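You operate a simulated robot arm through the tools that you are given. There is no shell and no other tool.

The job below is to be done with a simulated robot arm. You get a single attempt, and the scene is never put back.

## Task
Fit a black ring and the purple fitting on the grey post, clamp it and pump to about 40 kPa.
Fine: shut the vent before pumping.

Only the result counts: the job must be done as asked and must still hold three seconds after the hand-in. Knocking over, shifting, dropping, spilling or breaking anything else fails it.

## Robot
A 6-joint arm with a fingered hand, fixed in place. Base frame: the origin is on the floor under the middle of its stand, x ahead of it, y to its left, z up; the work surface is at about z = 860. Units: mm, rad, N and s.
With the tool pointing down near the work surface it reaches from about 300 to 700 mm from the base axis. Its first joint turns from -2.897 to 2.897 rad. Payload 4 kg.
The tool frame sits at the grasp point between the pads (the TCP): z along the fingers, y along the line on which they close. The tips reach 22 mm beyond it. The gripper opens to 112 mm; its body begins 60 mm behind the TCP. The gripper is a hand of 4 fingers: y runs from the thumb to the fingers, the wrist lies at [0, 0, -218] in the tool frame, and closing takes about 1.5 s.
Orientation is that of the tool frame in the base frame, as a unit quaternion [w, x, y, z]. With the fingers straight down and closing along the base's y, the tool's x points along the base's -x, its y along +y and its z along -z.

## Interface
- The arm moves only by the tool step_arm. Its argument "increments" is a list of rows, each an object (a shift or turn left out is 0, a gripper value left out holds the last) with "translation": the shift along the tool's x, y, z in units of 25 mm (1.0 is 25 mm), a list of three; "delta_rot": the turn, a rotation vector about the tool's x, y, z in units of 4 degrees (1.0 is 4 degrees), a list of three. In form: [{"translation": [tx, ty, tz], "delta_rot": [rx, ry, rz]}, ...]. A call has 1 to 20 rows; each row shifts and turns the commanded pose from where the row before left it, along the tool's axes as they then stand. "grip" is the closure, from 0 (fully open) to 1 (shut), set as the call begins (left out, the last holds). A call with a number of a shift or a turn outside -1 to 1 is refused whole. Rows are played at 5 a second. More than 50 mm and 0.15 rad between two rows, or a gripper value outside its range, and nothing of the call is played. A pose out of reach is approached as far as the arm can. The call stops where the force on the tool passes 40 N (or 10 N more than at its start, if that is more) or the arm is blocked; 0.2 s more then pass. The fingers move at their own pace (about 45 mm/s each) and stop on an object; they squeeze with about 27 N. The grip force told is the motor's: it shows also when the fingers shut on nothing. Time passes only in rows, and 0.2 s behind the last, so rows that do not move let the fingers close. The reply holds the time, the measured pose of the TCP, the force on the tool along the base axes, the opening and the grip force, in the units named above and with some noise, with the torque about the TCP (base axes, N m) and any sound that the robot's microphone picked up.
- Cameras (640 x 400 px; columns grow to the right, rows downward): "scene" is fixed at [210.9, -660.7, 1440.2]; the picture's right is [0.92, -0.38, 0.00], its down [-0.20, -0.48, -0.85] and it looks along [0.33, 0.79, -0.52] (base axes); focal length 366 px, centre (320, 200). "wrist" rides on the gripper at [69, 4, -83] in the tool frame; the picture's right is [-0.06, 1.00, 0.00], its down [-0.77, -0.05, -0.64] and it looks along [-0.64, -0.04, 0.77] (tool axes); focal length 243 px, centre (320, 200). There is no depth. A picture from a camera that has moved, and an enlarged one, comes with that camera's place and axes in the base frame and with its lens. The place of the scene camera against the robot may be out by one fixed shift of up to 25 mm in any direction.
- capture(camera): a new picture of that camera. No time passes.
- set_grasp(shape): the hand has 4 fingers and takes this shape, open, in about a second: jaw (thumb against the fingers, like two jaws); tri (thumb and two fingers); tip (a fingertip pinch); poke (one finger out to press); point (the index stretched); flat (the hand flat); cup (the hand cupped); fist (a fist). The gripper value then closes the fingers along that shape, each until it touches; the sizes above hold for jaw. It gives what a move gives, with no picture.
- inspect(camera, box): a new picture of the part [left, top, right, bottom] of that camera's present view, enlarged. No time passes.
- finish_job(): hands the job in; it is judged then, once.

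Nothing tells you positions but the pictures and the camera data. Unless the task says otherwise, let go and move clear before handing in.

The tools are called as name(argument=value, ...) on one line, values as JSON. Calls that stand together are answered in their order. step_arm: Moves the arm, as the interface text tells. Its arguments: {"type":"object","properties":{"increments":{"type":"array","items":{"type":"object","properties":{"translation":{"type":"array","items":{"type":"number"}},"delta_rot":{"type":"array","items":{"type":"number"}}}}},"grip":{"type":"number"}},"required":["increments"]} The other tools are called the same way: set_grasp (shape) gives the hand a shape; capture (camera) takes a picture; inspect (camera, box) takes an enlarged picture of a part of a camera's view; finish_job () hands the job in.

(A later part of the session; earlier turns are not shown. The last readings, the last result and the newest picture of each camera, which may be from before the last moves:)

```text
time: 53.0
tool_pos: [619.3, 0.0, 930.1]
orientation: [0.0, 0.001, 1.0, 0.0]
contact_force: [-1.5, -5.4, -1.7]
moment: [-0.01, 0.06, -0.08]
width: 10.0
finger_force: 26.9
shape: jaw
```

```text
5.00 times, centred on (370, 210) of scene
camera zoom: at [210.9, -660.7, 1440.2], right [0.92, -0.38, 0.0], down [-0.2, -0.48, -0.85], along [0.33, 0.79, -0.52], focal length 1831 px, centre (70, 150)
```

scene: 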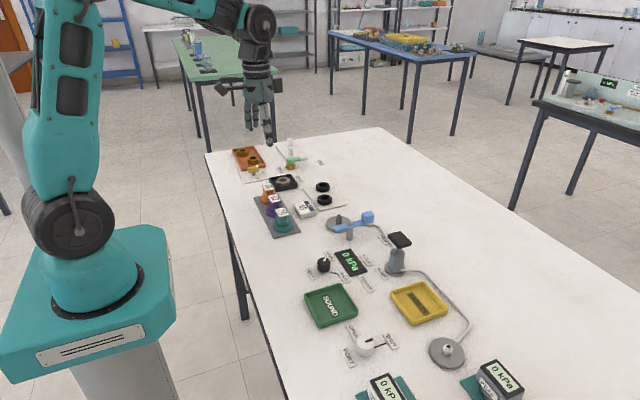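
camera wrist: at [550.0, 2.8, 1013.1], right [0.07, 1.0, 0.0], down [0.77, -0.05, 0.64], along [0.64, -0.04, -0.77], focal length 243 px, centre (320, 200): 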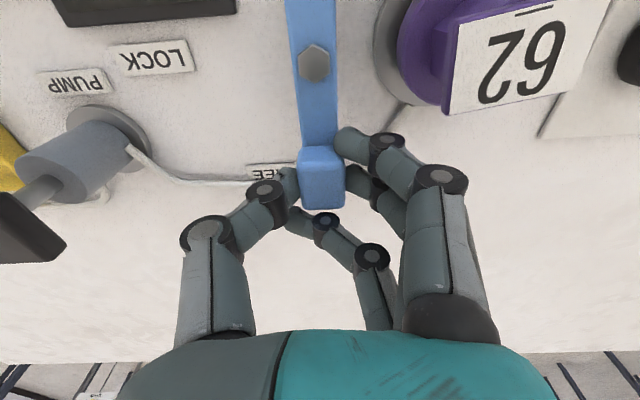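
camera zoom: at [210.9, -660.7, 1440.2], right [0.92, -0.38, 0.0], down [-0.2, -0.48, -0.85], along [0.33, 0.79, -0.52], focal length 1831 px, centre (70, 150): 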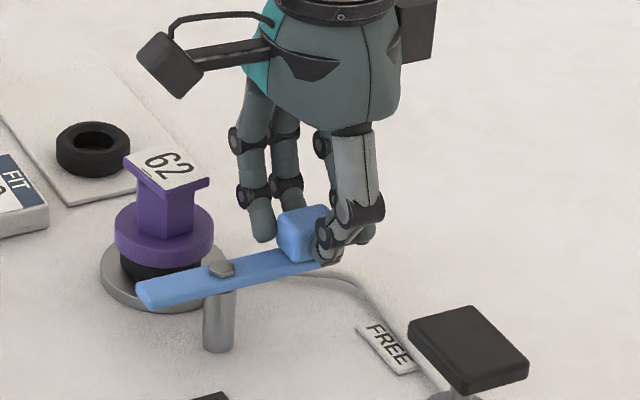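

The block is held. I start swinging it clockwise towards LOCK along the arc, a few degrees first to check the force.

step_arm(increments=[{"translation": [0.005, -0.142, 0], "delta_rot": [0, 0, 1]}, {"translation": [0.005, -0.142, 0], "delta_rot": [0, 0, 1]}, {"translation": [0.005, -0.142, 0], "delta_rot": [0, 0, 1]}])

inspect(camera="scene", box=[320, 170, 420, 250])

```text
time: 53.8
tool_pos: [619.4, -9.2, 929.8]
orientation: [-0.002, 0.105, 0.994, 0.0]
contact_force: [-7.6, 1.1, -3.5]
moment: [0.11, 0.11, 0.08]
width: 9.7
finger_force: 27.4
shape: jaw
```

```text
5.00 times, centred on (370, 210) of scene
camera zoom: at [210.9, -660.7, 1440.2], right [0.92, -0.38, 0.0], down [-0.2, -0.48, -0.85], along [0.33, 0.79, -0.52], focal length 1831 px, centre (70, 150)
```

zoom: 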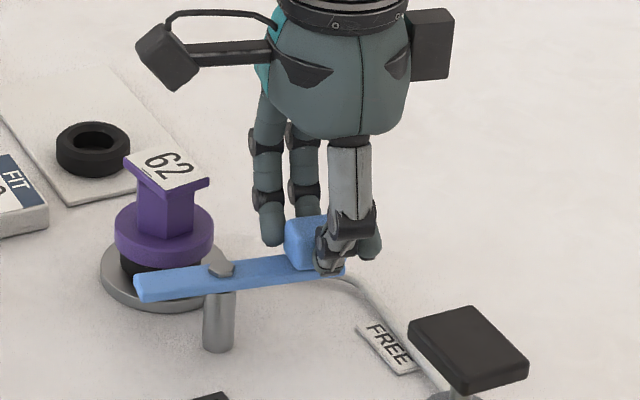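

step_arm(increments=[{"translation": [0.02, -0.142, 0], "delta_rot": [0, 0, 1]}, {"translation": [0.02, -0.142, 0], "delta_rot": [0, 0, 1]}, {"translation": [0.02, -0.142, 0], "delta_rot": [0, 0, 1]}, {"translation": [0.01, -0.14, 0], "delta_rot": [0, 0, 1]}, {"translation": [0.01, -0.14, 0], "delta_rot": [0, 0, 1]}])

inspect(camera="scene", box=[320, 170, 420, 250])

capture(camera="wrist")

```text
time: 55.0
tool_pos: [611.3, -25.6, 929.7]
orientation: [0.0, 0.276, 0.961, 0.001]
contact_force: [-1.6, 0.2, -3.2]
moment: [0.12, -0.02, 0.03]
width: 9.4
finger_force: 26.9
shape: jaw
```

```text
5.00 times, centred on (370, 210) of scene
camera zoom: at [210.9, -660.7, 1440.2], right [0.92, -0.38, 0.0], down [-0.2, -0.48, -0.85], along [0.33, 0.79, -0.52], focal length 1831 px, centre (70, 150)
```

zoom: 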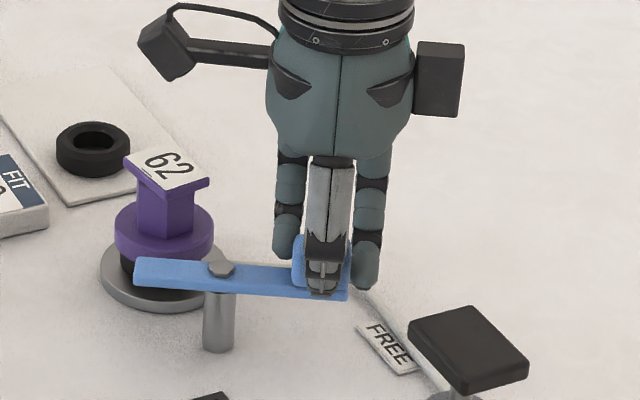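

```text
taken
camera wrist: at [554.8, 13.0, 1013.2], right [0.58, 0.81, 0.0], down [0.62, -0.45, 0.64], along [0.52, -0.38, -0.77], focal length 243 px, centre (320, 200)
```

wrist: 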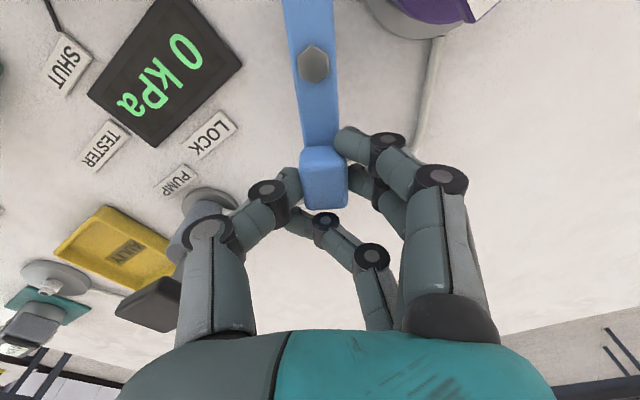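

step_arm(increments=[{"translation": [0.006, -0.141, 0], "delta_rot": [0, 0, 1]}, {"translation": [0.006, -0.141, 0], "delta_rot": [0, 0, 1]}, {"translation": [0.006, -0.141, 0], "delta_rot": [0, 0, 1]}, {"translation": [0.006, -0.141, 0], "delta_rot": [0, 0, 1]}, {"translation": [0.006, -0.141, 0], "delta_rot": [0, 0, 1]}, {"translation": [0.006, -0.141, 0], "delta_rot": [0, 0, 1]}])

inspect(camera="scene", box=[320, 170, 420, 250])

capture(camera="wrist")

```text
time: 56.4
tool_pos: [596.4, -40.8, 930.0]
orientation: [0.0, 0.47, 0.882, -0.001]
contact_force: [-0.4, 4.4, 0.0]
moment: [0.16, -0.06, 0.0]
width: 9.3
finger_force: 26.9
shape: jaw
```

```text
5.00 times, centred on (370, 210) of scene
camera zoom: at [210.9, -660.7, 1440.2], right [0.92, -0.38, 0.0], down [-0.2, -0.48, -0.85], along [0.33, 0.79, -0.52], focal length 1831 px, centre (70, 150)
```

zoom: 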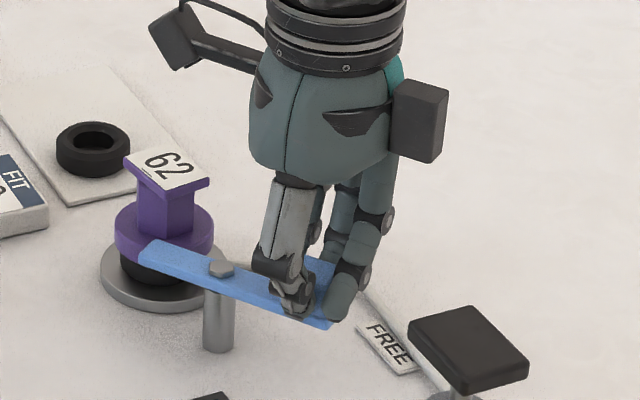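

```text
taken
camera wrist: at [561.1, 17.4, 1013.0], right [0.86, 0.5, 0.0], down [0.39, -0.66, 0.64], along [0.32, -0.55, -0.77], focal length 243 px, centre (320, 200)
```

wrist: 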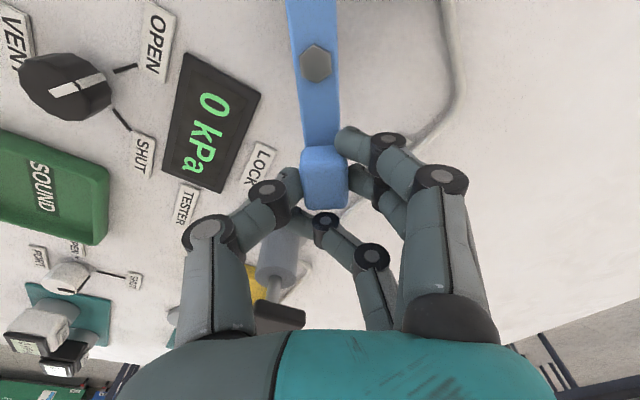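

step_arm(increments=[{"translation": [0.006, -0.141, 0], "delta_rot": [0, 0, 1]}, {"translation": [0.006, -0.141, 0], "delta_rot": [0, 0, 1]}, {"translation": [0.006, -0.141, 0], "delta_rot": [0, 0, 1]}])

inspect(camera="scene", box=[325, 190, 395, 245])

```text
time: 57.2
tool_pos: [587.3, -44.7, 929.6]
orientation: [0.0, 0.559, 0.829, 0.0]
contact_force: [-1.9, 4.0, 1.3]
moment: [0.09, -0.07, 0.05]
width: 9.2
finger_force: 26.7
shape: jaw
```

```text
7.27 times, centred on (360, 218) of scene
camera zoom: at [210.9, -660.7, 1440.2], right [0.92, -0.38, 0.0], down [-0.2, -0.48, -0.85], along [0.33, 0.79, -0.52], focal length 2663 px, centre (29, 73)
```

zoom: 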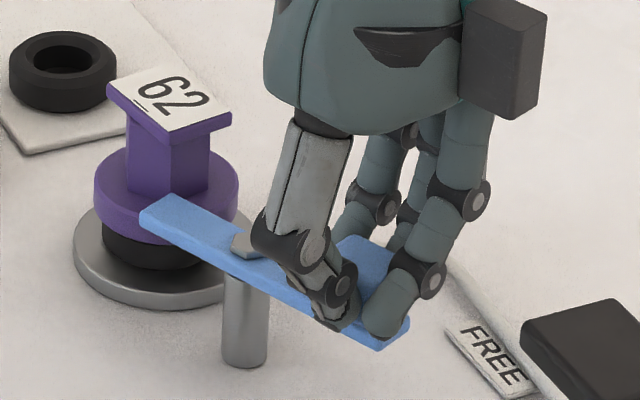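

step_arm(increments=[{"translation": [0.006, -0.141, 0], "delta_rot": [0, 0, 1]}, {"translation": [0.006, -0.141, 0], "delta_rot": [0, 0, 1]}, {"translation": [0.006, -0.141, 0], "delta_rot": [0, 0, 1]}])

inspect(camera="scene", box=[325, 190, 395, 245])

capture(camera="wrist")

```text
time: 58.0
tool_pos: [578.4, -48.1, 930.8]
orientation: [0.0, 0.643, 0.766, 0.0]
contact_force: [-2.0, 8.5, 1.4]
moment: [0.19, -0.1, 0.04]
width: 8.8
finger_force: 26.9
shape: jaw
```

```text
7.27 times, centred on (360, 218) of scene
camera zoom: at [210.9, -660.7, 1440.2], right [0.92, -0.38, 0.0], down [-0.2, -0.48, -0.85], along [0.33, 0.79, -0.52], focal length 2663 px, centre (29, 73)
```

zoom: 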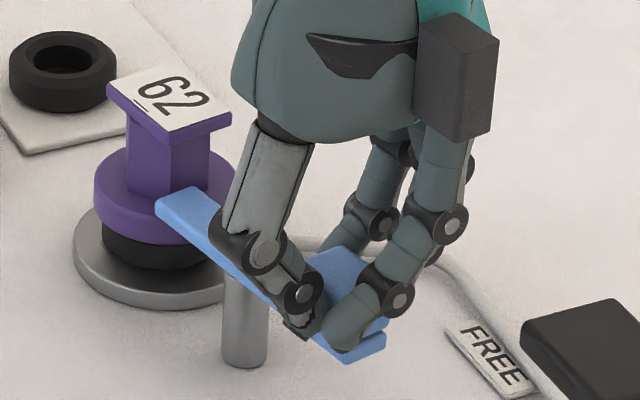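

```text
taken
camera wrist: at [569.6, 19.2, 1013.0], right [0.99, 0.11, 0.0], down [0.09, -0.76, 0.64], along [0.07, -0.64, -0.77], focal length 243 px, centre (320, 200)
```

wrist: 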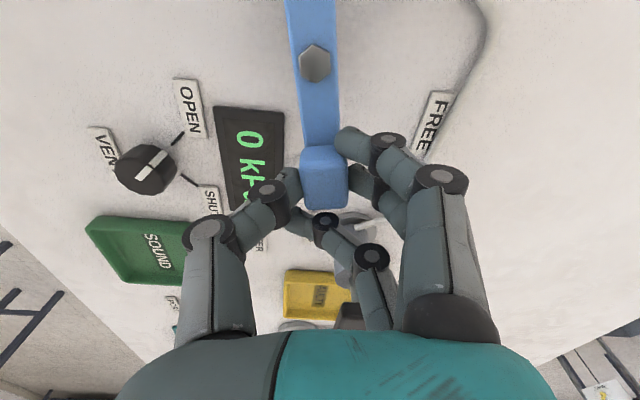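

step_arm(increments=[{"translation": [0.03, -0.141, 0], "delta_rot": [0, 0, 1]}, {"translation": [0.03, -0.141, 0], "delta_rot": [0, 0, 1]}])

inspect(camera="scene", box=[325, 190, 395, 245])

capture(camera="wrist")

```text
time: 58.6
tool_pos: [571.0, -48.0, 930.4]
orientation: [0.0, 0.695, 0.719, 0.0]
contact_force: [-1.9, 3.6, 0.9]
moment: [0.04, -0.08, 0.05]
width: 9.4
finger_force: 27.1
shape: jaw
```

```text
7.27 times, centred on (360, 218) of scene
camera zoom: at [210.9, -660.7, 1440.2], right [0.92, -0.38, 0.0], down [-0.2, -0.48, -0.85], along [0.33, 0.79, -0.52], focal length 2663 px, centre (29, 73)
```

zoom: 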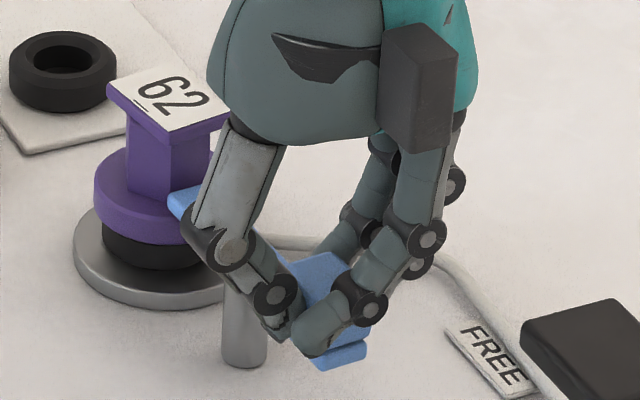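

```text
taken
camera wrist: at [572.4, 19.3, 1012.9], right [1.0, -0.03, 0.0], down [-0.02, -0.77, 0.64], along [-0.02, -0.64, -0.77], focal length 243 px, centre (320, 200)
```

wrist: 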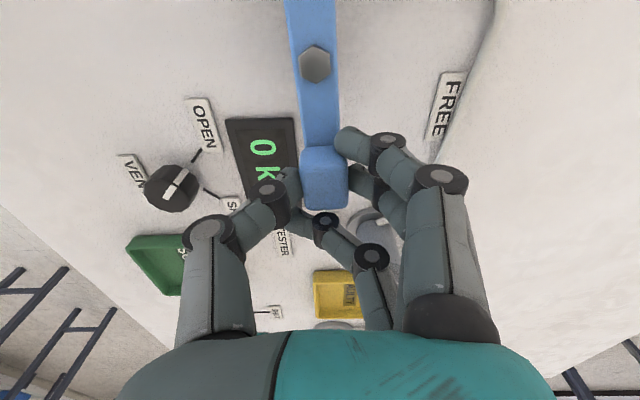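

step_arm(increments=[{"translation": [0.006, -0.07, 0], "delta_rot": [0, 0, 0.5]}, {}])

inspect(camera="wrist", box=[240, 0, 400, 120])

```text
time: 59.2
tool_pos: [567.8, -48.0, 929.1]
orientation: [-0.001, 0.707, 0.707, 0.001]
contact_force: [-2.3, 0.6, 0.6]
moment: [-0.05, -0.04, 0.07]
width: 8.6
finger_force: 27.4
shape: jaw
```

```text
3.33 times, centred on (320, 60) of wrist
camera zoom: at [572.6, 19.4, 1012.7], right [1.0, -0.07, 0.0], down [-0.05, -0.76, 0.64], along [-0.04, -0.64, -0.77], focal length 809 px, centre (320, 667)
```

zoom: 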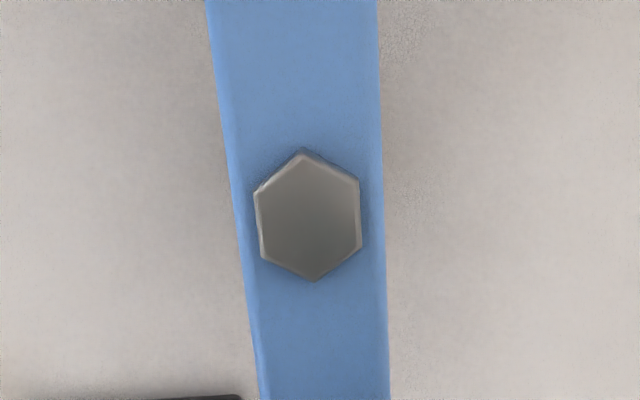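

step_arm(increments=[{"translation": [0.004, -0.07, 0], "delta_rot": [0, 0, 0.5]}, {"translation": [0.004, -0.07, 0], "delta_rot": [0, 0, 0.5]}, {}])

inspect(camera="scene", box=[325, 190, 395, 245])

```text
time: 60.0
tool_pos: [565.6, -48.6, 930.3]
orientation: [-0.001, 0.731, 0.682, 0.0]
contact_force: [4.0, 1.4, -2.0]
moment: [0.02, -0.16, 0.22]
width: 8.1
finger_force: 27.0
shape: jaw
```

```text
7.27 times, centred on (360, 218) of scene
camera zoom: at [210.9, -660.7, 1440.2], right [0.92, -0.38, 0.0], down [-0.2, -0.48, -0.85], along [0.33, 0.79, -0.52], focal length 2663 px, centre (29, 73)
```

zoom: 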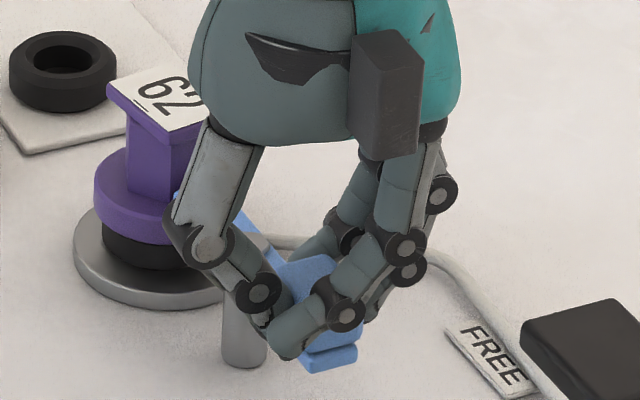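

A light stop is felt just past 90°, so the clamp is at LOCK. I let go of the handle and rise.

step_arm(increments=[{}, {}, {}, {}, {}, {}], grip=0.45)

step_arm(increments=[{"translation": [0, 0, -0.5]}, {"translation": [0, 0, -1]}, {"translation": [0, 0, -1]}, {"translation": [0, 0, -1]}, {}])

inspect(camera="scene", box=[325, 190, 395, 245])

capture(camera="wrist")

```text
time: 61.4
tool_pos: [564.5, -47.3, 929.7]
orientation: [0.001, 0.731, 0.682, -0.001]
contact_force: [-0.1, -0.2, 0.0]
moment: [0.01, 0.02, -0.01]
width: 60.8
finger_force: 0.1
shape: jaw
```

```text
time: 62.6
tool_pos: [565.6, -47.9, 1019.1]
orientation: [0.0, 0.731, 0.682, 0.0]
contact_force: [-0.2, 0.5, -0.1]
moment: [0.03, 0.01, 0.02]
width: 60.8
finger_force: 0.1
shape: jaw
```

```text
7.27 times, centred on (360, 218) of scene
camera zoom: at [210.9, -660.7, 1440.2], right [0.92, -0.38, 0.0], down [-0.2, -0.48, -0.85], along [0.33, 0.79, -0.52], focal length 2663 px, centre (29, 73)
```

zoom: 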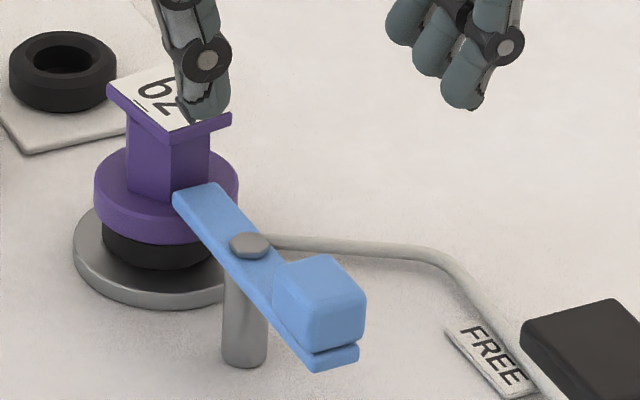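

```text
taken
camera wrist: at [574.3, 18.6, 1101.6], right [0.99, -0.13, 0.0], down [-0.1, -0.76, 0.64], along [-0.09, -0.64, -0.77], focal length 243 px, centre (320, 200)
```

wrist: 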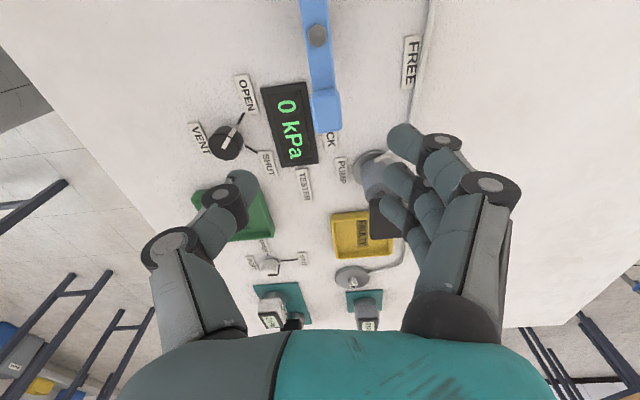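

The clamp nose is over the fitting's flange and the handle points to LOCK. Next is the vent knob at about (465, −81); I turn the hand back to a starting angle that leaves room for a 90° clockwise turn.

step_arm(increments=[{"delta_rot": [0, 0, -1]}, {"delta_rot": [0, 0, -1]}, {"delta_rot": [0, 0, -1]}, {"delta_rot": [0, 0, -1]}, {"delta_rot": [0, 0, -1]}, {"delta_rot": [0, 0, -1]}, {"delta_rot": [0, 0, -1]}, {"delta_rot": [0, 0, -1]}, {"delta_rot": [0, 0, -1]}, {"delta_rot": [0, 0, -1]}, {"delta_rot": [0, 0, -1]}, {"delta_rot": [0, 0, -1]}, {"delta_rot": [0, 0, -1]}, {"delta_rot": [0, 0, -1]}, {"delta_rot": [0, 0, -1]}, {"delta_rot": [0, 0, -1]}, {"delta_rot": [0, 0, -1]}, {"delta_rot": [0, 0, -1]}])

step_arm(increments=[{"delta_rot": [0, 0, -1]}, {"delta_rot": [0, 0, -1]}, {"delta_rot": [0, 0, -1]}, {"delta_rot": [0, 0, -1]}, {"delta_rot": [0, 0, -1]}, {"delta_rot": [0, 0, -1]}, {"delta_rot": [0, 0, -1]}, {"delta_rot": [0, 0, -1]}, {"delta_rot": [0, 0, -1]}, {"delta_rot": [0, 0, -1]}, {"delta_rot": [0, 0, -1]}, {"delta_rot": [0, 0, -1]}, {"delta_rot": [0, 0, -1]}, {"delta_rot": [0, 0, -1]}, {"delta_rot": [0, 0, -1]}, {"delta_rot": [0, 0, -1]}, {"delta_rot": [0, 0, -1]}])

```text
time: 66.4
tool_pos: [563.8, -47.7, 1017.1]
orientation: [0.0, 0.19, 0.982, 0.0]
contact_force: [-0.2, 0.8, -0.3]
moment: [-0.03, 0.0, -0.02]
width: 60.9
finger_force: 0.0
shape: jaw
```

```text
time: 70.0
tool_pos: [565.5, -47.9, 1018.5]
orientation: [0.0, -0.392, 0.92, 0.0]
contact_force: [-0.1, 0.7, 0.0]
moment: [0.0, -0.02, -0.01]
width: 61.2
finger_force: 0.1
shape: jaw
```

step_arm(increments=[{"translation": [0.752, 0.394, 0.2]}, {"translation": [0.752, 0.394, 0.3]}, {"translation": [0.752, 0.394, 0.5]}, {"translation": [0.752, 0.394, 0.6]}, {"translation": [0.752, 0.394, 0.7]}, {}])

capture(camera="wrist")

inspect(camera="wrist", box=[240, 60, 400, 180])

inspect(camera="scene", box=[280, 190, 400, 300])

```text
time: 71.4
tool_pos: [463.6, -81.9, 960.2]
orientation: [0.001, -0.39, 0.921, -0.001]
contact_force: [0.6, 0.2, -0.4]
moment: [-0.01, -0.01, 0.0]
width: 61.1
finger_force: 0.1
shape: jaw
```

```text
taken
camera wrist: at [412.0, -130.4, 1042.9], right [-0.67, 0.74, 0.0], down [0.57, 0.52, 0.64], along [0.47, 0.43, -0.77], focal length 243 px, centre (320, 200)
```

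wrist: 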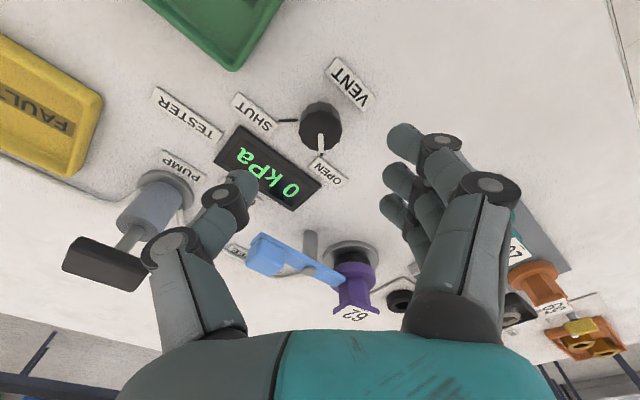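

```text
3.33 times, centred on (320, 120) of wrist
camera zoom: at [412.0, -130.4, 1042.9], right [-0.67, 0.74, 0.0], down [0.57, 0.52, 0.64], along [0.47, 0.43, -0.77], focal length 809 px, centre (320, 467)
```

zoom: 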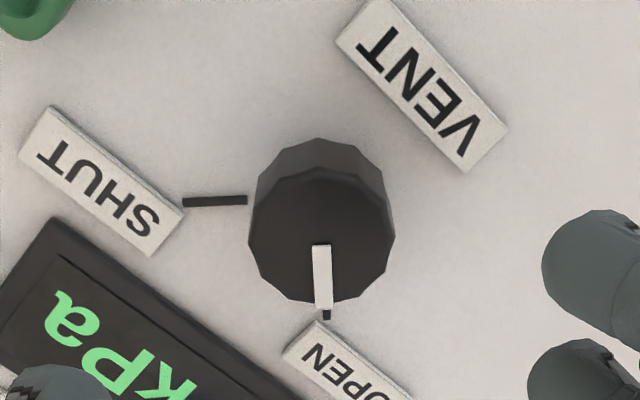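

```text
3.64 times, centred on (340, 245) of scene
camera zoom: at [210.9, -660.7, 1440.2], right [0.92, -0.38, 0.0], down [-0.2, -0.48, -0.85], along [0.33, 0.79, -0.52], focal length 1332 px, centre (247, 36)
```

zoom: 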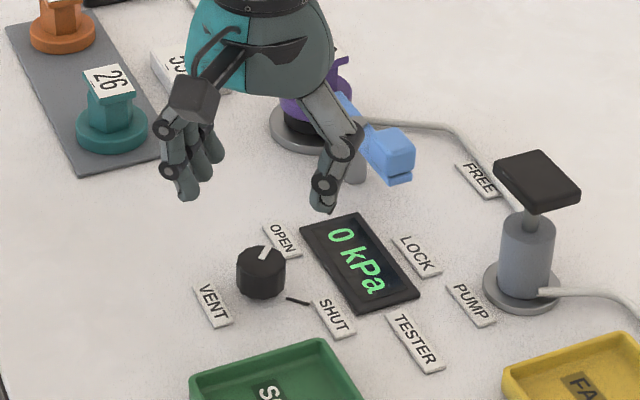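

The knob is ~32 mm across, top at z≈877, centre about 5 mm ahead of the hand axis. I turn a bit further back, narrow the fingers and centre over it.

step_arm(increments=[{"delta_rot": [0, 0, -1]}, {"delta_rot": [0, 0, -1]}, {"delta_rot": [0, 0, -1]}, {"delta_rot": [0, 0, -1]}, {"delta_rot": [0, 0, -1]}, {"delta_rot": [0, 0, -1]}, {"translation": [-0.2, -0.088, 0.4]}, {"translation": [0, 0, 0.6]}, {}], grip=0.66)

capture(camera="wrist")

inspect(camera="wrist", box=[240, 70, 400, 200])

```text
time: 73.4
tool_pos: [468.2, -75.5, 936.0]
orientation: [-0.001, -0.573, 0.819, 0.0]
contact_force: [-0.4, -0.3, -0.1]
moment: [-0.02, 0.01, -0.02]
width: 38.8
finger_force: 0.0
shape: jaw
```

```text
taken
camera wrist: at [439.8, -142.6, 1018.5], right [-0.92, 0.4, 0.0], down [0.31, 0.7, 0.64], along [0.26, 0.59, -0.77], focal length 243 px, centre (320, 200)
```

wrist: 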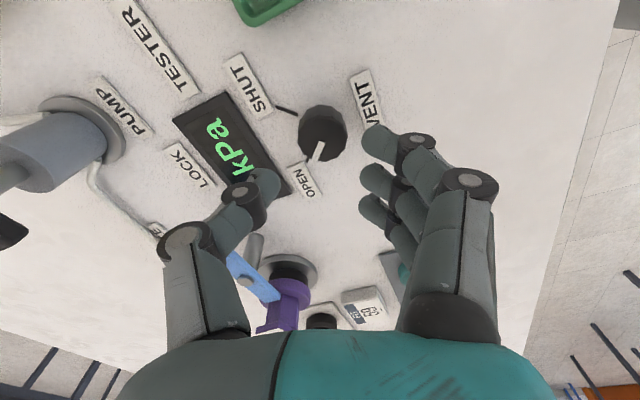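

```text
3.08 times, centred on (320, 135) of wrist
camera zoom: at [439.8, -142.6, 1018.5], right [-0.92, 0.4, 0.0], down [0.31, 0.7, 0.64], along [0.26, 0.59, -0.77], focal length 746 px, centre (320, 400)
```

zoom: 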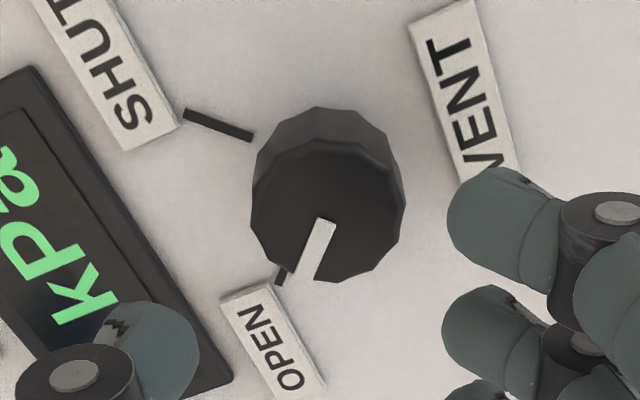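

step_arm(increments=[{"translation": [0.036, 0.06, 0.4]}, {"translation": [0, 0, 0.5]}, {"translation": [0, 0, 0.5]}, {"translation": [0, 0, 0.4]}, {}])

capture(camera="wrist")

inspect(camera="scene", box=[290, 220, 390, 290])

```text
time: 74.6
tool_pos: [464.0, -78.6, 889.3]
orientation: [-0.001, -0.573, 0.819, 0.0]
contact_force: [-0.4, -0.5, 0.6]
moment: [-0.03, 0.0, -0.02]
width: 38.5
finger_force: 0.1
shape: jaw
```

```text
taken
camera wrist: at [436.4, -144.2, 972.3], right [-0.92, 0.4, 0.0], down [0.31, 0.7, 0.64], along [0.26, 0.59, -0.77], focal length 243 px, centre (320, 200)
```

wrist: 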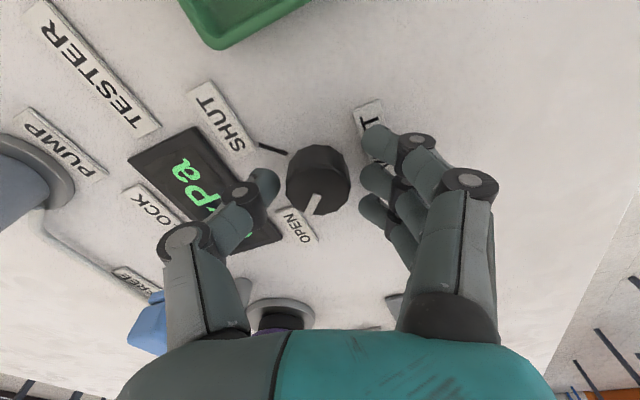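

```text
5.71 times, centred on (340, 255) of scene
camera zoom: at [210.9, -660.7, 1440.2], right [0.92, -0.38, 0.0], down [-0.2, -0.48, -0.85], along [0.33, 0.79, -0.52], focal length 2092 px, centre (206, -114)
```

zoom: 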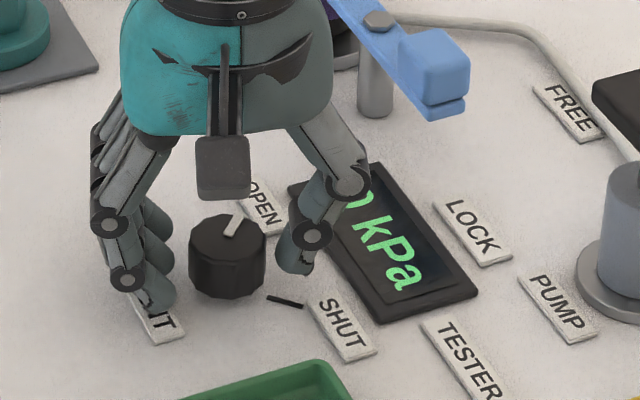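

step_arm(increments=[{}, {}, {}, {}, {}], grip=0.95)

capture(camera="wrist")

inspect(camera="scene", box=[290, 220, 390, 290])

```text
time: 75.8
tool_pos: [465.9, -78.6, 889.9]
orientation: [0.001, -0.572, 0.82, -0.001]
contact_force: [7.1, -6.1, -4.3]
moment: [-0.07, -0.11, -0.11]
width: 12.2
finger_force: 27.3
shape: jaw
```

```text
taken
camera wrist: at [437.0, -144.8, 972.4], right [-0.92, 0.4, 0.0], down [0.31, 0.7, 0.64], along [0.26, 0.59, -0.77], focal length 243 px, centre (320, 200)
```

wrist: 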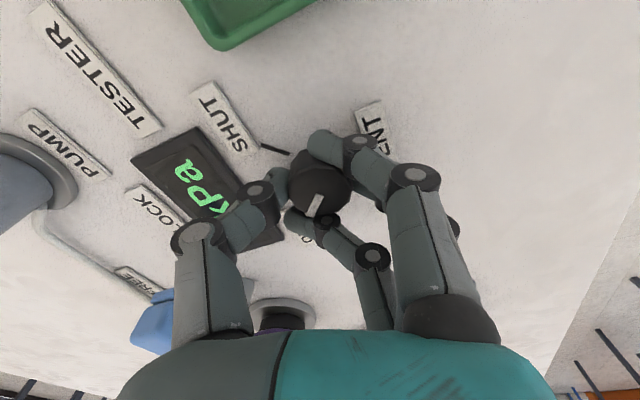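

```text
5.71 times, centred on (340, 255) of scene
camera zoom: at [210.9, -660.7, 1440.2], right [0.92, -0.38, 0.0], down [-0.2, -0.48, -0.85], along [0.33, 0.79, -0.52], focal length 2092 px, centre (206, -114)
```

zoom: 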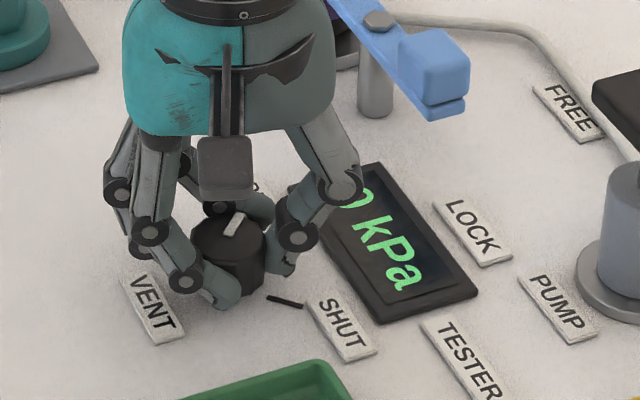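

The knob is held. I turn it clockwise in stages, checking the pointer.

step_arm(increments=[{"delta_rot": [0, 0, 1]}, {"delta_rot": [0, 0, 1]}, {"delta_rot": [0, 0, 1]}, {"delta_rot": [0, 0, 1]}, {"delta_rot": [0, 0, 1]}, {"delta_rot": [0, 0, 1]}])

inspect(camera="scene", box=[290, 220, 390, 290])

capture(camera="wrist")

```text
time: 77.2
tool_pos: [465.0, -80.4, 890.2]
orientation: [-0.002, -0.389, 0.921, 0.0]
contact_force: [-0.5, -19.3, -10.8]
moment: [-0.19, 0.07, 0.0]
width: 12.1
finger_force: 27.1
shape: jaw
```

```text
5.71 times, centred on (340, 255) of scene
camera zoom: at [210.9, -660.7, 1440.2], right [0.92, -0.38, 0.0], down [-0.2, -0.48, -0.85], along [0.33, 0.79, -0.52], focal length 2092 px, centre (206, -114)
```

zoom: 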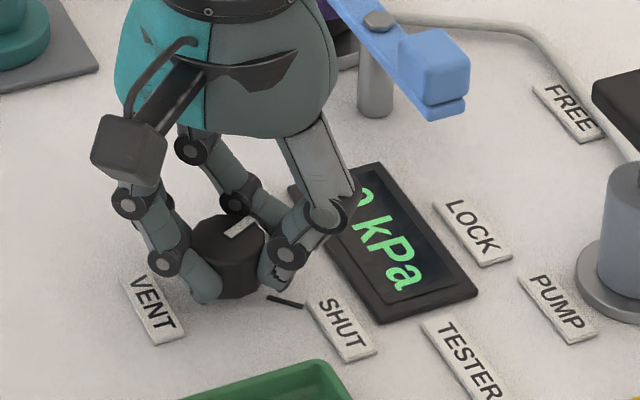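

```text
taken
camera wrist: at [413.8, -127.3, 973.1], right [-0.67, 0.74, 0.0], down [0.57, 0.52, 0.64], along [0.47, 0.43, -0.77], focal length 243 px, centre (320, 200)
```

wrist: 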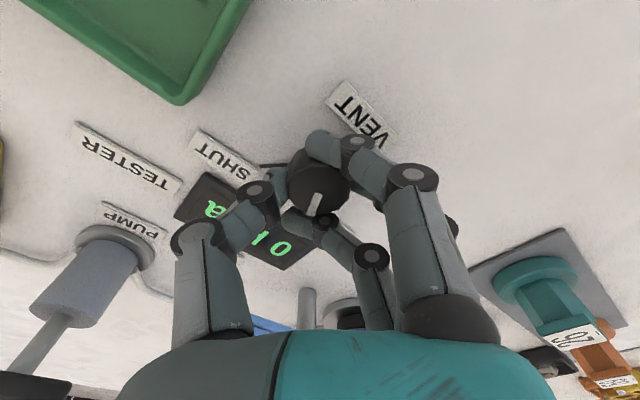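

step_arm(increments=[{"translation": [0.045, -0.045, 0.02]}, {}])

step_arm(increments=[{"delta_rot": [0, 0, 1]}, {"delta_rot": [0, 0, 1]}, {"delta_rot": [0, 0, 1]}, {"delta_rot": [0, 0, 1]}])

inspect(camera="scene", box=[290, 220, 390, 290])

```text
time: 77.8
tool_pos: [465.5, -78.7, 890.4]
orientation: [-0.001, -0.391, 0.921, 0.001]
contact_force: [-4.9, -10.8, -1.5]
moment: [-0.13, 0.13, 0.0]
width: 11.6
finger_force: 27.0
shape: jaw
```

```text
time: 78.8
tool_pos: [465.9, -78.9, 890.0]
orientation: [-0.001, -0.259, 0.966, 0.0]
contact_force: [-4.1, -11.1, -3.7]
moment: [-0.1, 0.13, 0.03]
width: 11.6
finger_force: 27.0
shape: jaw
```

```text
5.71 times, centred on (340, 255) of scene
camera zoom: at [210.9, -660.7, 1440.2], right [0.92, -0.38, 0.0], down [-0.2, -0.48, -0.85], along [0.33, 0.79, -0.52], focal length 2092 px, centre (206, -114)
```

zoom: 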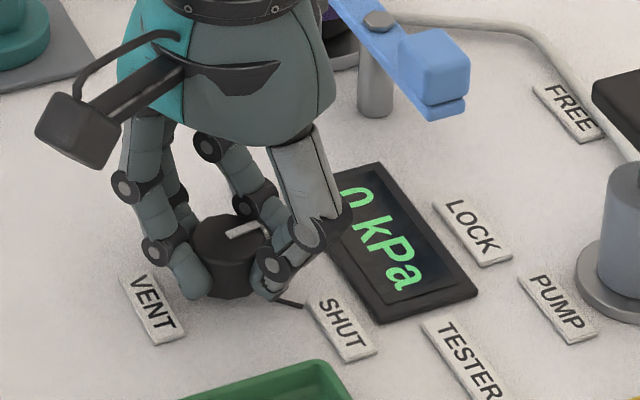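

step_arm(increments=[{"translation": [0.03, -0.025, 0], "delta_rot": [0, 0, 1]}, {"delta_rot": [0, 0, 1]}, {"delta_rot": [0, 0, 1]}, {"delta_rot": [0, 0, 1]}, {"delta_rot": [0, 0, 1]}, {"delta_rot": [0, 0, 1]}])

inspect(camera="scene", box=[290, 220, 390, 290])

capture(camera="wrist")

```text
time: 80.2
tool_pos: [466.3, -79.8, 890.5]
orientation: [-0.001, -0.052, 0.999, 0.0]
contact_force: [1.8, -6.0, 2.8]
moment: [-0.06, -0.01, 0.03]
width: 11.5
finger_force: 26.9
shape: jaw
```

```text
5.71 times, centred on (340, 255) of scene
camera zoom: at [210.9, -660.7, 1440.2], right [0.92, -0.38, 0.0], down [-0.2, -0.48, -0.85], along [0.33, 0.79, -0.52], focal length 2092 px, centre (206, -114)
```

zoom: 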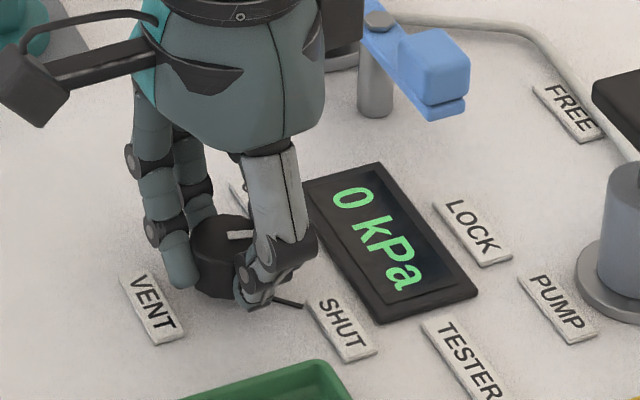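

```text
taken
camera wrist: at [396.1, -84.7, 972.3], right [-0.04, 1.0, 0.0], down [0.77, 0.03, 0.64], along [0.64, 0.03, -0.77], focal length 243 px, centre (320, 200)
```

wrist: 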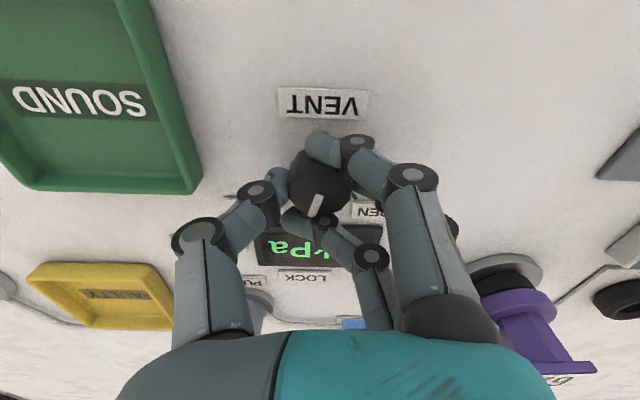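

step_arm(increments=[{"delta_rot": [0, 0, 1]}, {"delta_rot": [0, 0, 1]}, {"delta_rot": [0, 0, 1]}, {"delta_rot": [0, 0, 1]}, {"delta_rot": [0, 0, 1]}, {"delta_rot": [0, 0, 1]}, {"delta_rot": [0, 0, 0.5]}, {}])

inspect(camera="scene", box=[290, 220, 390, 290])

inspect(camera="wrist", box=[260, 120, 380, 260])

```text
time: 82.0
tool_pos: [465.0, -79.7, 889.7]
orientation: [-0.001, 0.175, 0.985, 0.0]
contact_force: [-2.9, -5.6, -3.9]
moment: [0.0, 0.0, 0.02]
width: 11.5
finger_force: 27.2
shape: jaw
```

```text
5.71 times, centred on (340, 255) of scene
camera zoom: at [210.9, -660.7, 1440.2], right [0.92, -0.38, 0.0], down [-0.2, -0.48, -0.85], along [0.33, 0.79, -0.52], focal length 2092 px, centre (206, -114)
```

zoom: 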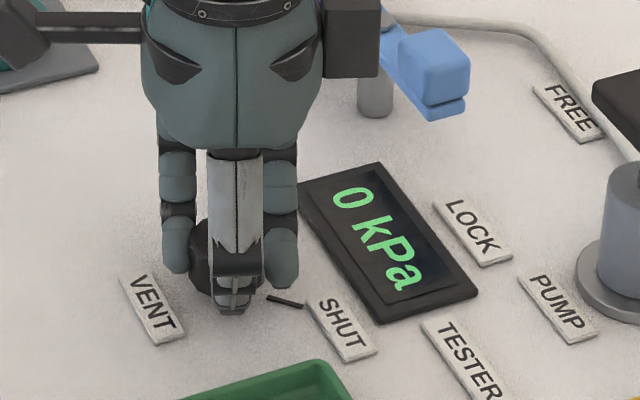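

```text
2.86 times, centred on (320, 190) of wrist
camera zoom: at [401.9, -54.4, 972.7], right [0.4, 0.92, 0.0], down [0.7, -0.31, 0.64], along [0.59, -0.26, -0.77], focal length 693 px, centre (320, 229)
```

zoom: 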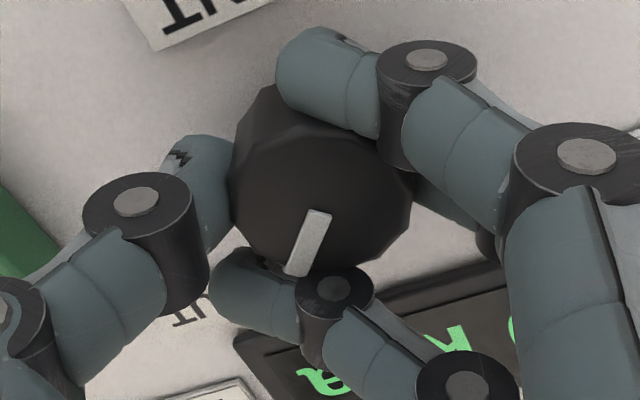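

step_arm(increments=[{"delta_rot": [0, 0, 0.5]}, {"delta_rot": [0, 0, 0.25]}, {}])

inspect(camera="wrist", box=[260, 120, 380, 260])

```text
time: 82.8
tool_pos: [465.1, -80.9, 889.6]
orientation: [0.0, 0.2, 0.98, 0.0]
contact_force: [-2.4, -6.7, -1.7]
moment: [-0.04, 0.03, 0.01]
width: 11.5
finger_force: 27.1
shape: jaw
```

```text
2.86 times, centred on (320, 190) of wrist
camera zoom: at [403.3, -51.1, 972.5], right [0.45, 0.89, 0.0], down [0.68, -0.34, 0.64], along [0.57, -0.29, -0.77], focal length 693 px, centre (320, 229)
```

zoom: 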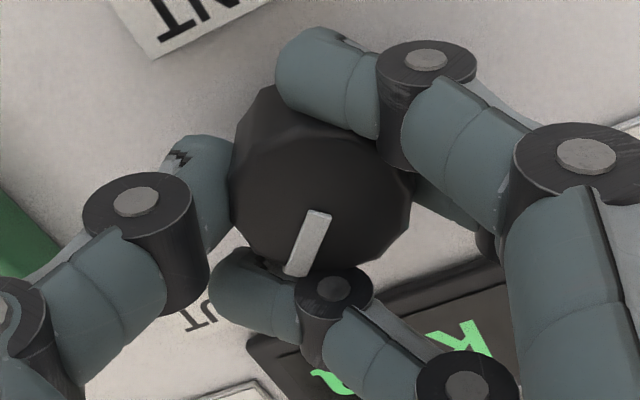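

The pointer is at SHUT (about −46°). I open a little and rise straight up.

step_arm(increments=[{}, {}, {}, {}], grip=0.7)

inspect(camera="wrist", box=[240, 120, 400, 260])

```text
time: 83.8
tool_pos: [465.6, -80.1, 890.2]
orientation: [0.0, 0.199, 0.98, 0.0]
contact_force: [0.0, -0.6, 0.0]
moment: [-0.02, -0.01, 0.01]
width: 32.9
finger_force: 0.1
shape: jaw
```

```text
2.86 times, centred on (320, 190) of wrist
camera zoom: at [403.3, -50.8, 972.5], right [0.45, 0.89, 0.0], down [0.69, -0.34, 0.64], along [0.57, -0.29, -0.77], focal length 693 px, centre (320, 229)
```

zoom: 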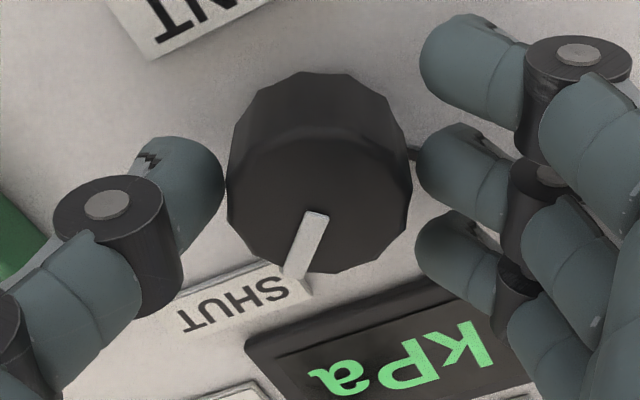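

step_arm(increments=[{"translation": [0, 0, -0.4]}, {"translation": [0, 0, -0.8]}, {"translation": [0, 0, -1]}, {"translation": [0, 0, -1]}, {"translation": [0, 0, -1]}, {}])

capture(camera="wrist")

inspect(camera="wrist", box=[250, 40, 390, 160])

inspect(camera="scene", box=[300, 190, 440, 310])

```text
time: 85.2
tool_pos: [466.6, -81.3, 995.1]
orientation: [0.0, 0.199, 0.98, 0.0]
contact_force: [-0.1, 0.2, -0.1]
moment: [0.01, 0.03, 0.0]
width: 33.1
finger_force: 0.1
shape: jaw
```

```text
taken
camera wrist: at [404.7, -51.9, 1077.8], right [0.45, 0.89, 0.0], down [0.69, -0.34, 0.64], along [0.57, -0.29, -0.77], focal length 243 px, centre (320, 200)
```

wrist: 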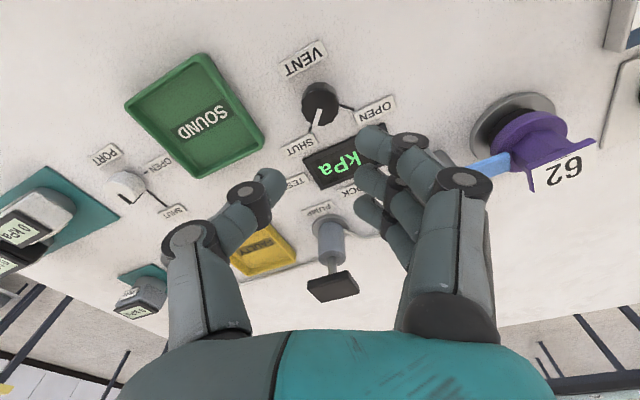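

```text
3.33 times, centred on (320, 100) of wrist
camera zoom: at [404.7, -51.9, 1077.8], right [0.45, 0.89, 0.0], down [0.69, -0.34, 0.64], along [0.57, -0.29, -0.77], focal length 809 px, centre (320, 533)
```

zoom: 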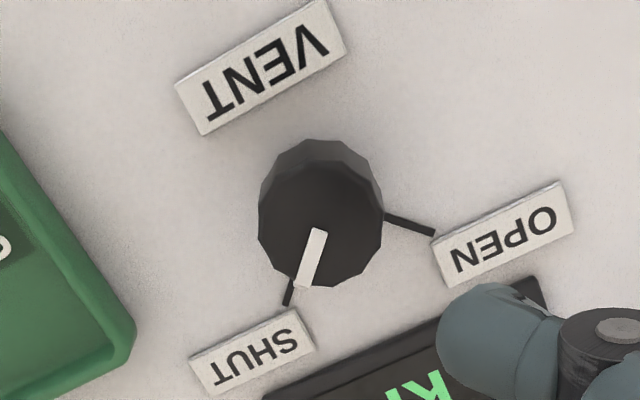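

```text
3.33 times, centred on (370, 250) of scene
camera zoom: at [210.9, -660.7, 1440.2], right [0.92, -0.38, 0.0], down [-0.2, -0.48, -0.85], along [0.33, 0.79, -0.52], focal length 1220 px, centre (153, 33)
```

zoom: 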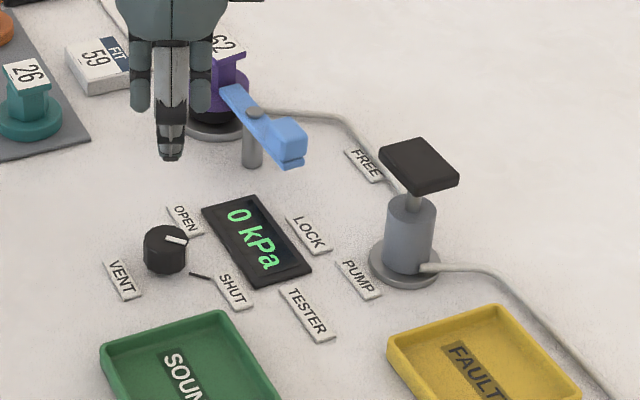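

inspect(camera="scene", box=[310, 250, 350, 280])

inspect(camera="wrist", box=[295, 75, 345, 140])

```text
13.33 times, centred on (330, 265) of scene
camera zoom: at [210.9, -660.7, 1440.2], right [0.92, -0.38, 0.0], down [-0.2, -0.48, -0.85], along [0.33, 0.79, -0.52], focal length 4882 px, centre (187, -667)
```

zoom: 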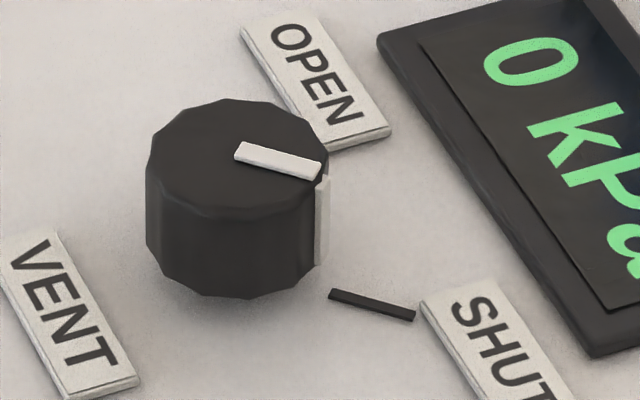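

```text
6.15 times, centred on (320, 108) of wrist
camera zoom: at [404.7, -51.9, 1077.8], right [0.45, 0.89, 0.0], down [0.69, -0.34, 0.64], along [0.57, -0.29, -0.77], focal length 1493 px, centre (320, 769)
```

zoom: 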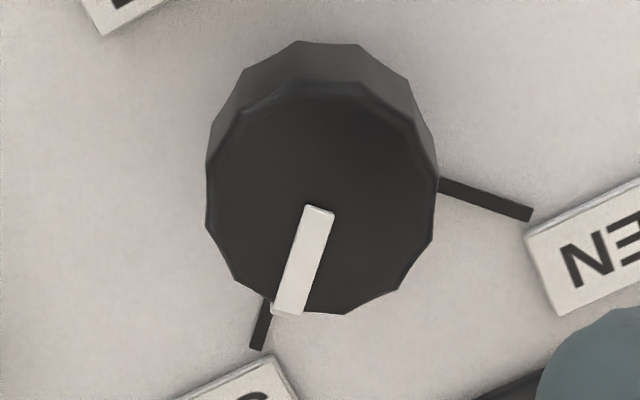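

The vent pointer is parallel to the SHUT mark. Now I go above the pump with the hand high to see its pad.

step_arm(increments=[{"translation": [-0.96, 0.013, -0.5]}, {"translation": [-0.96, 0.013, -0.5]}, {"translation": [-0.96, 0.013, -0.4]}, {"translation": [-0.96, 0.013, -0.4]}, {"translation": [-0.96, 0.013, 0]}, {"translation": [-0.96, 0.013, 0]}, {}])

capture(camera="wrist")

inspect(camera="wrist", box=[240, 60, 400, 200])

inspect(camera="scene", box=[320, 150, 460, 300])

```text
time: 86.8
tool_pos: [600.8, -136.4, 1040.6]
orientation: [-0.001, 0.199, 0.98, 0.0]
contact_force: [-0.1, -0.6, -1.0]
moment: [-0.02, 0.0, 0.0]
width: 33.0
finger_force: 0.0
shape: jaw
```

```text
taken
camera wrist: at [538.1, -107.4, 1123.8], right [0.45, 0.89, 0.0], down [0.69, -0.34, 0.64], along [0.57, -0.29, -0.77], focal length 243 px, centre (320, 200)
```

wrist: 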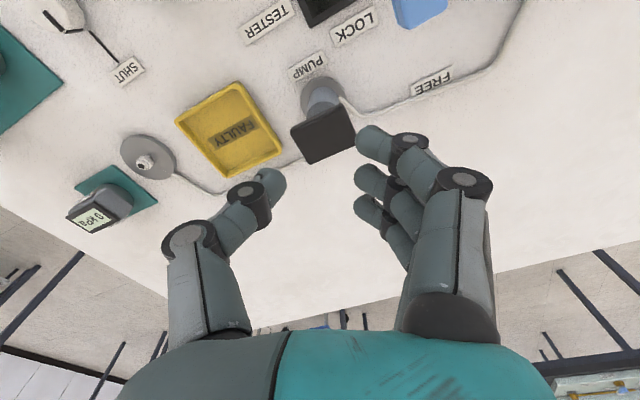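

```text
2.86 times, centred on (320, 130) of wrist
camera zoom: at [538.1, -107.4, 1123.8], right [0.45, 0.89, 0.0], down [0.69, -0.34, 0.64], along [0.57, -0.29, -0.77], focal length 693 px, centre (320, 400)
```

zoom: 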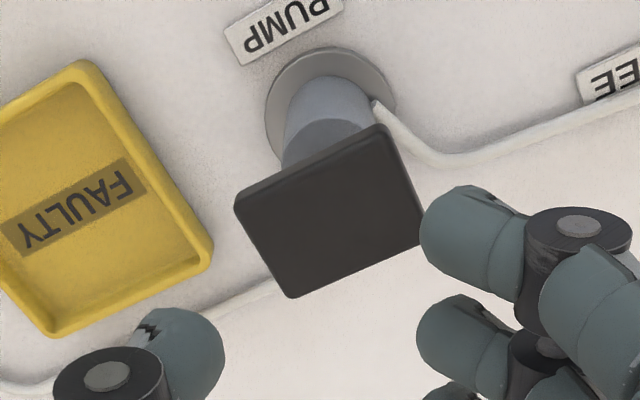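

```text
2.67 times, centred on (390, 225) of scene
camera zoom: at [210.9, -660.7, 1440.2], right [0.92, -0.38, 0.0], down [-0.2, -0.48, -0.85], along [0.33, 0.79, -0.52], focal length 976 px, centre (133, 133)
```

zoom: 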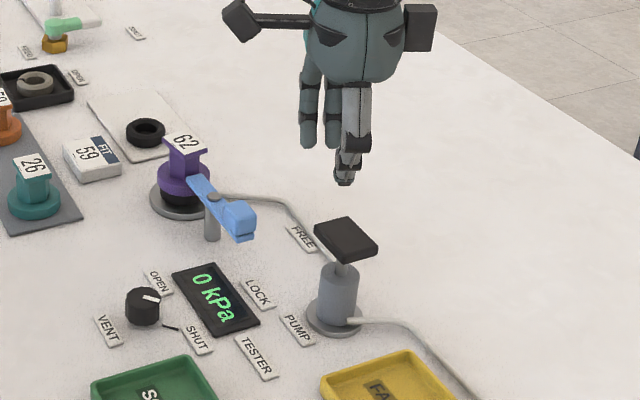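

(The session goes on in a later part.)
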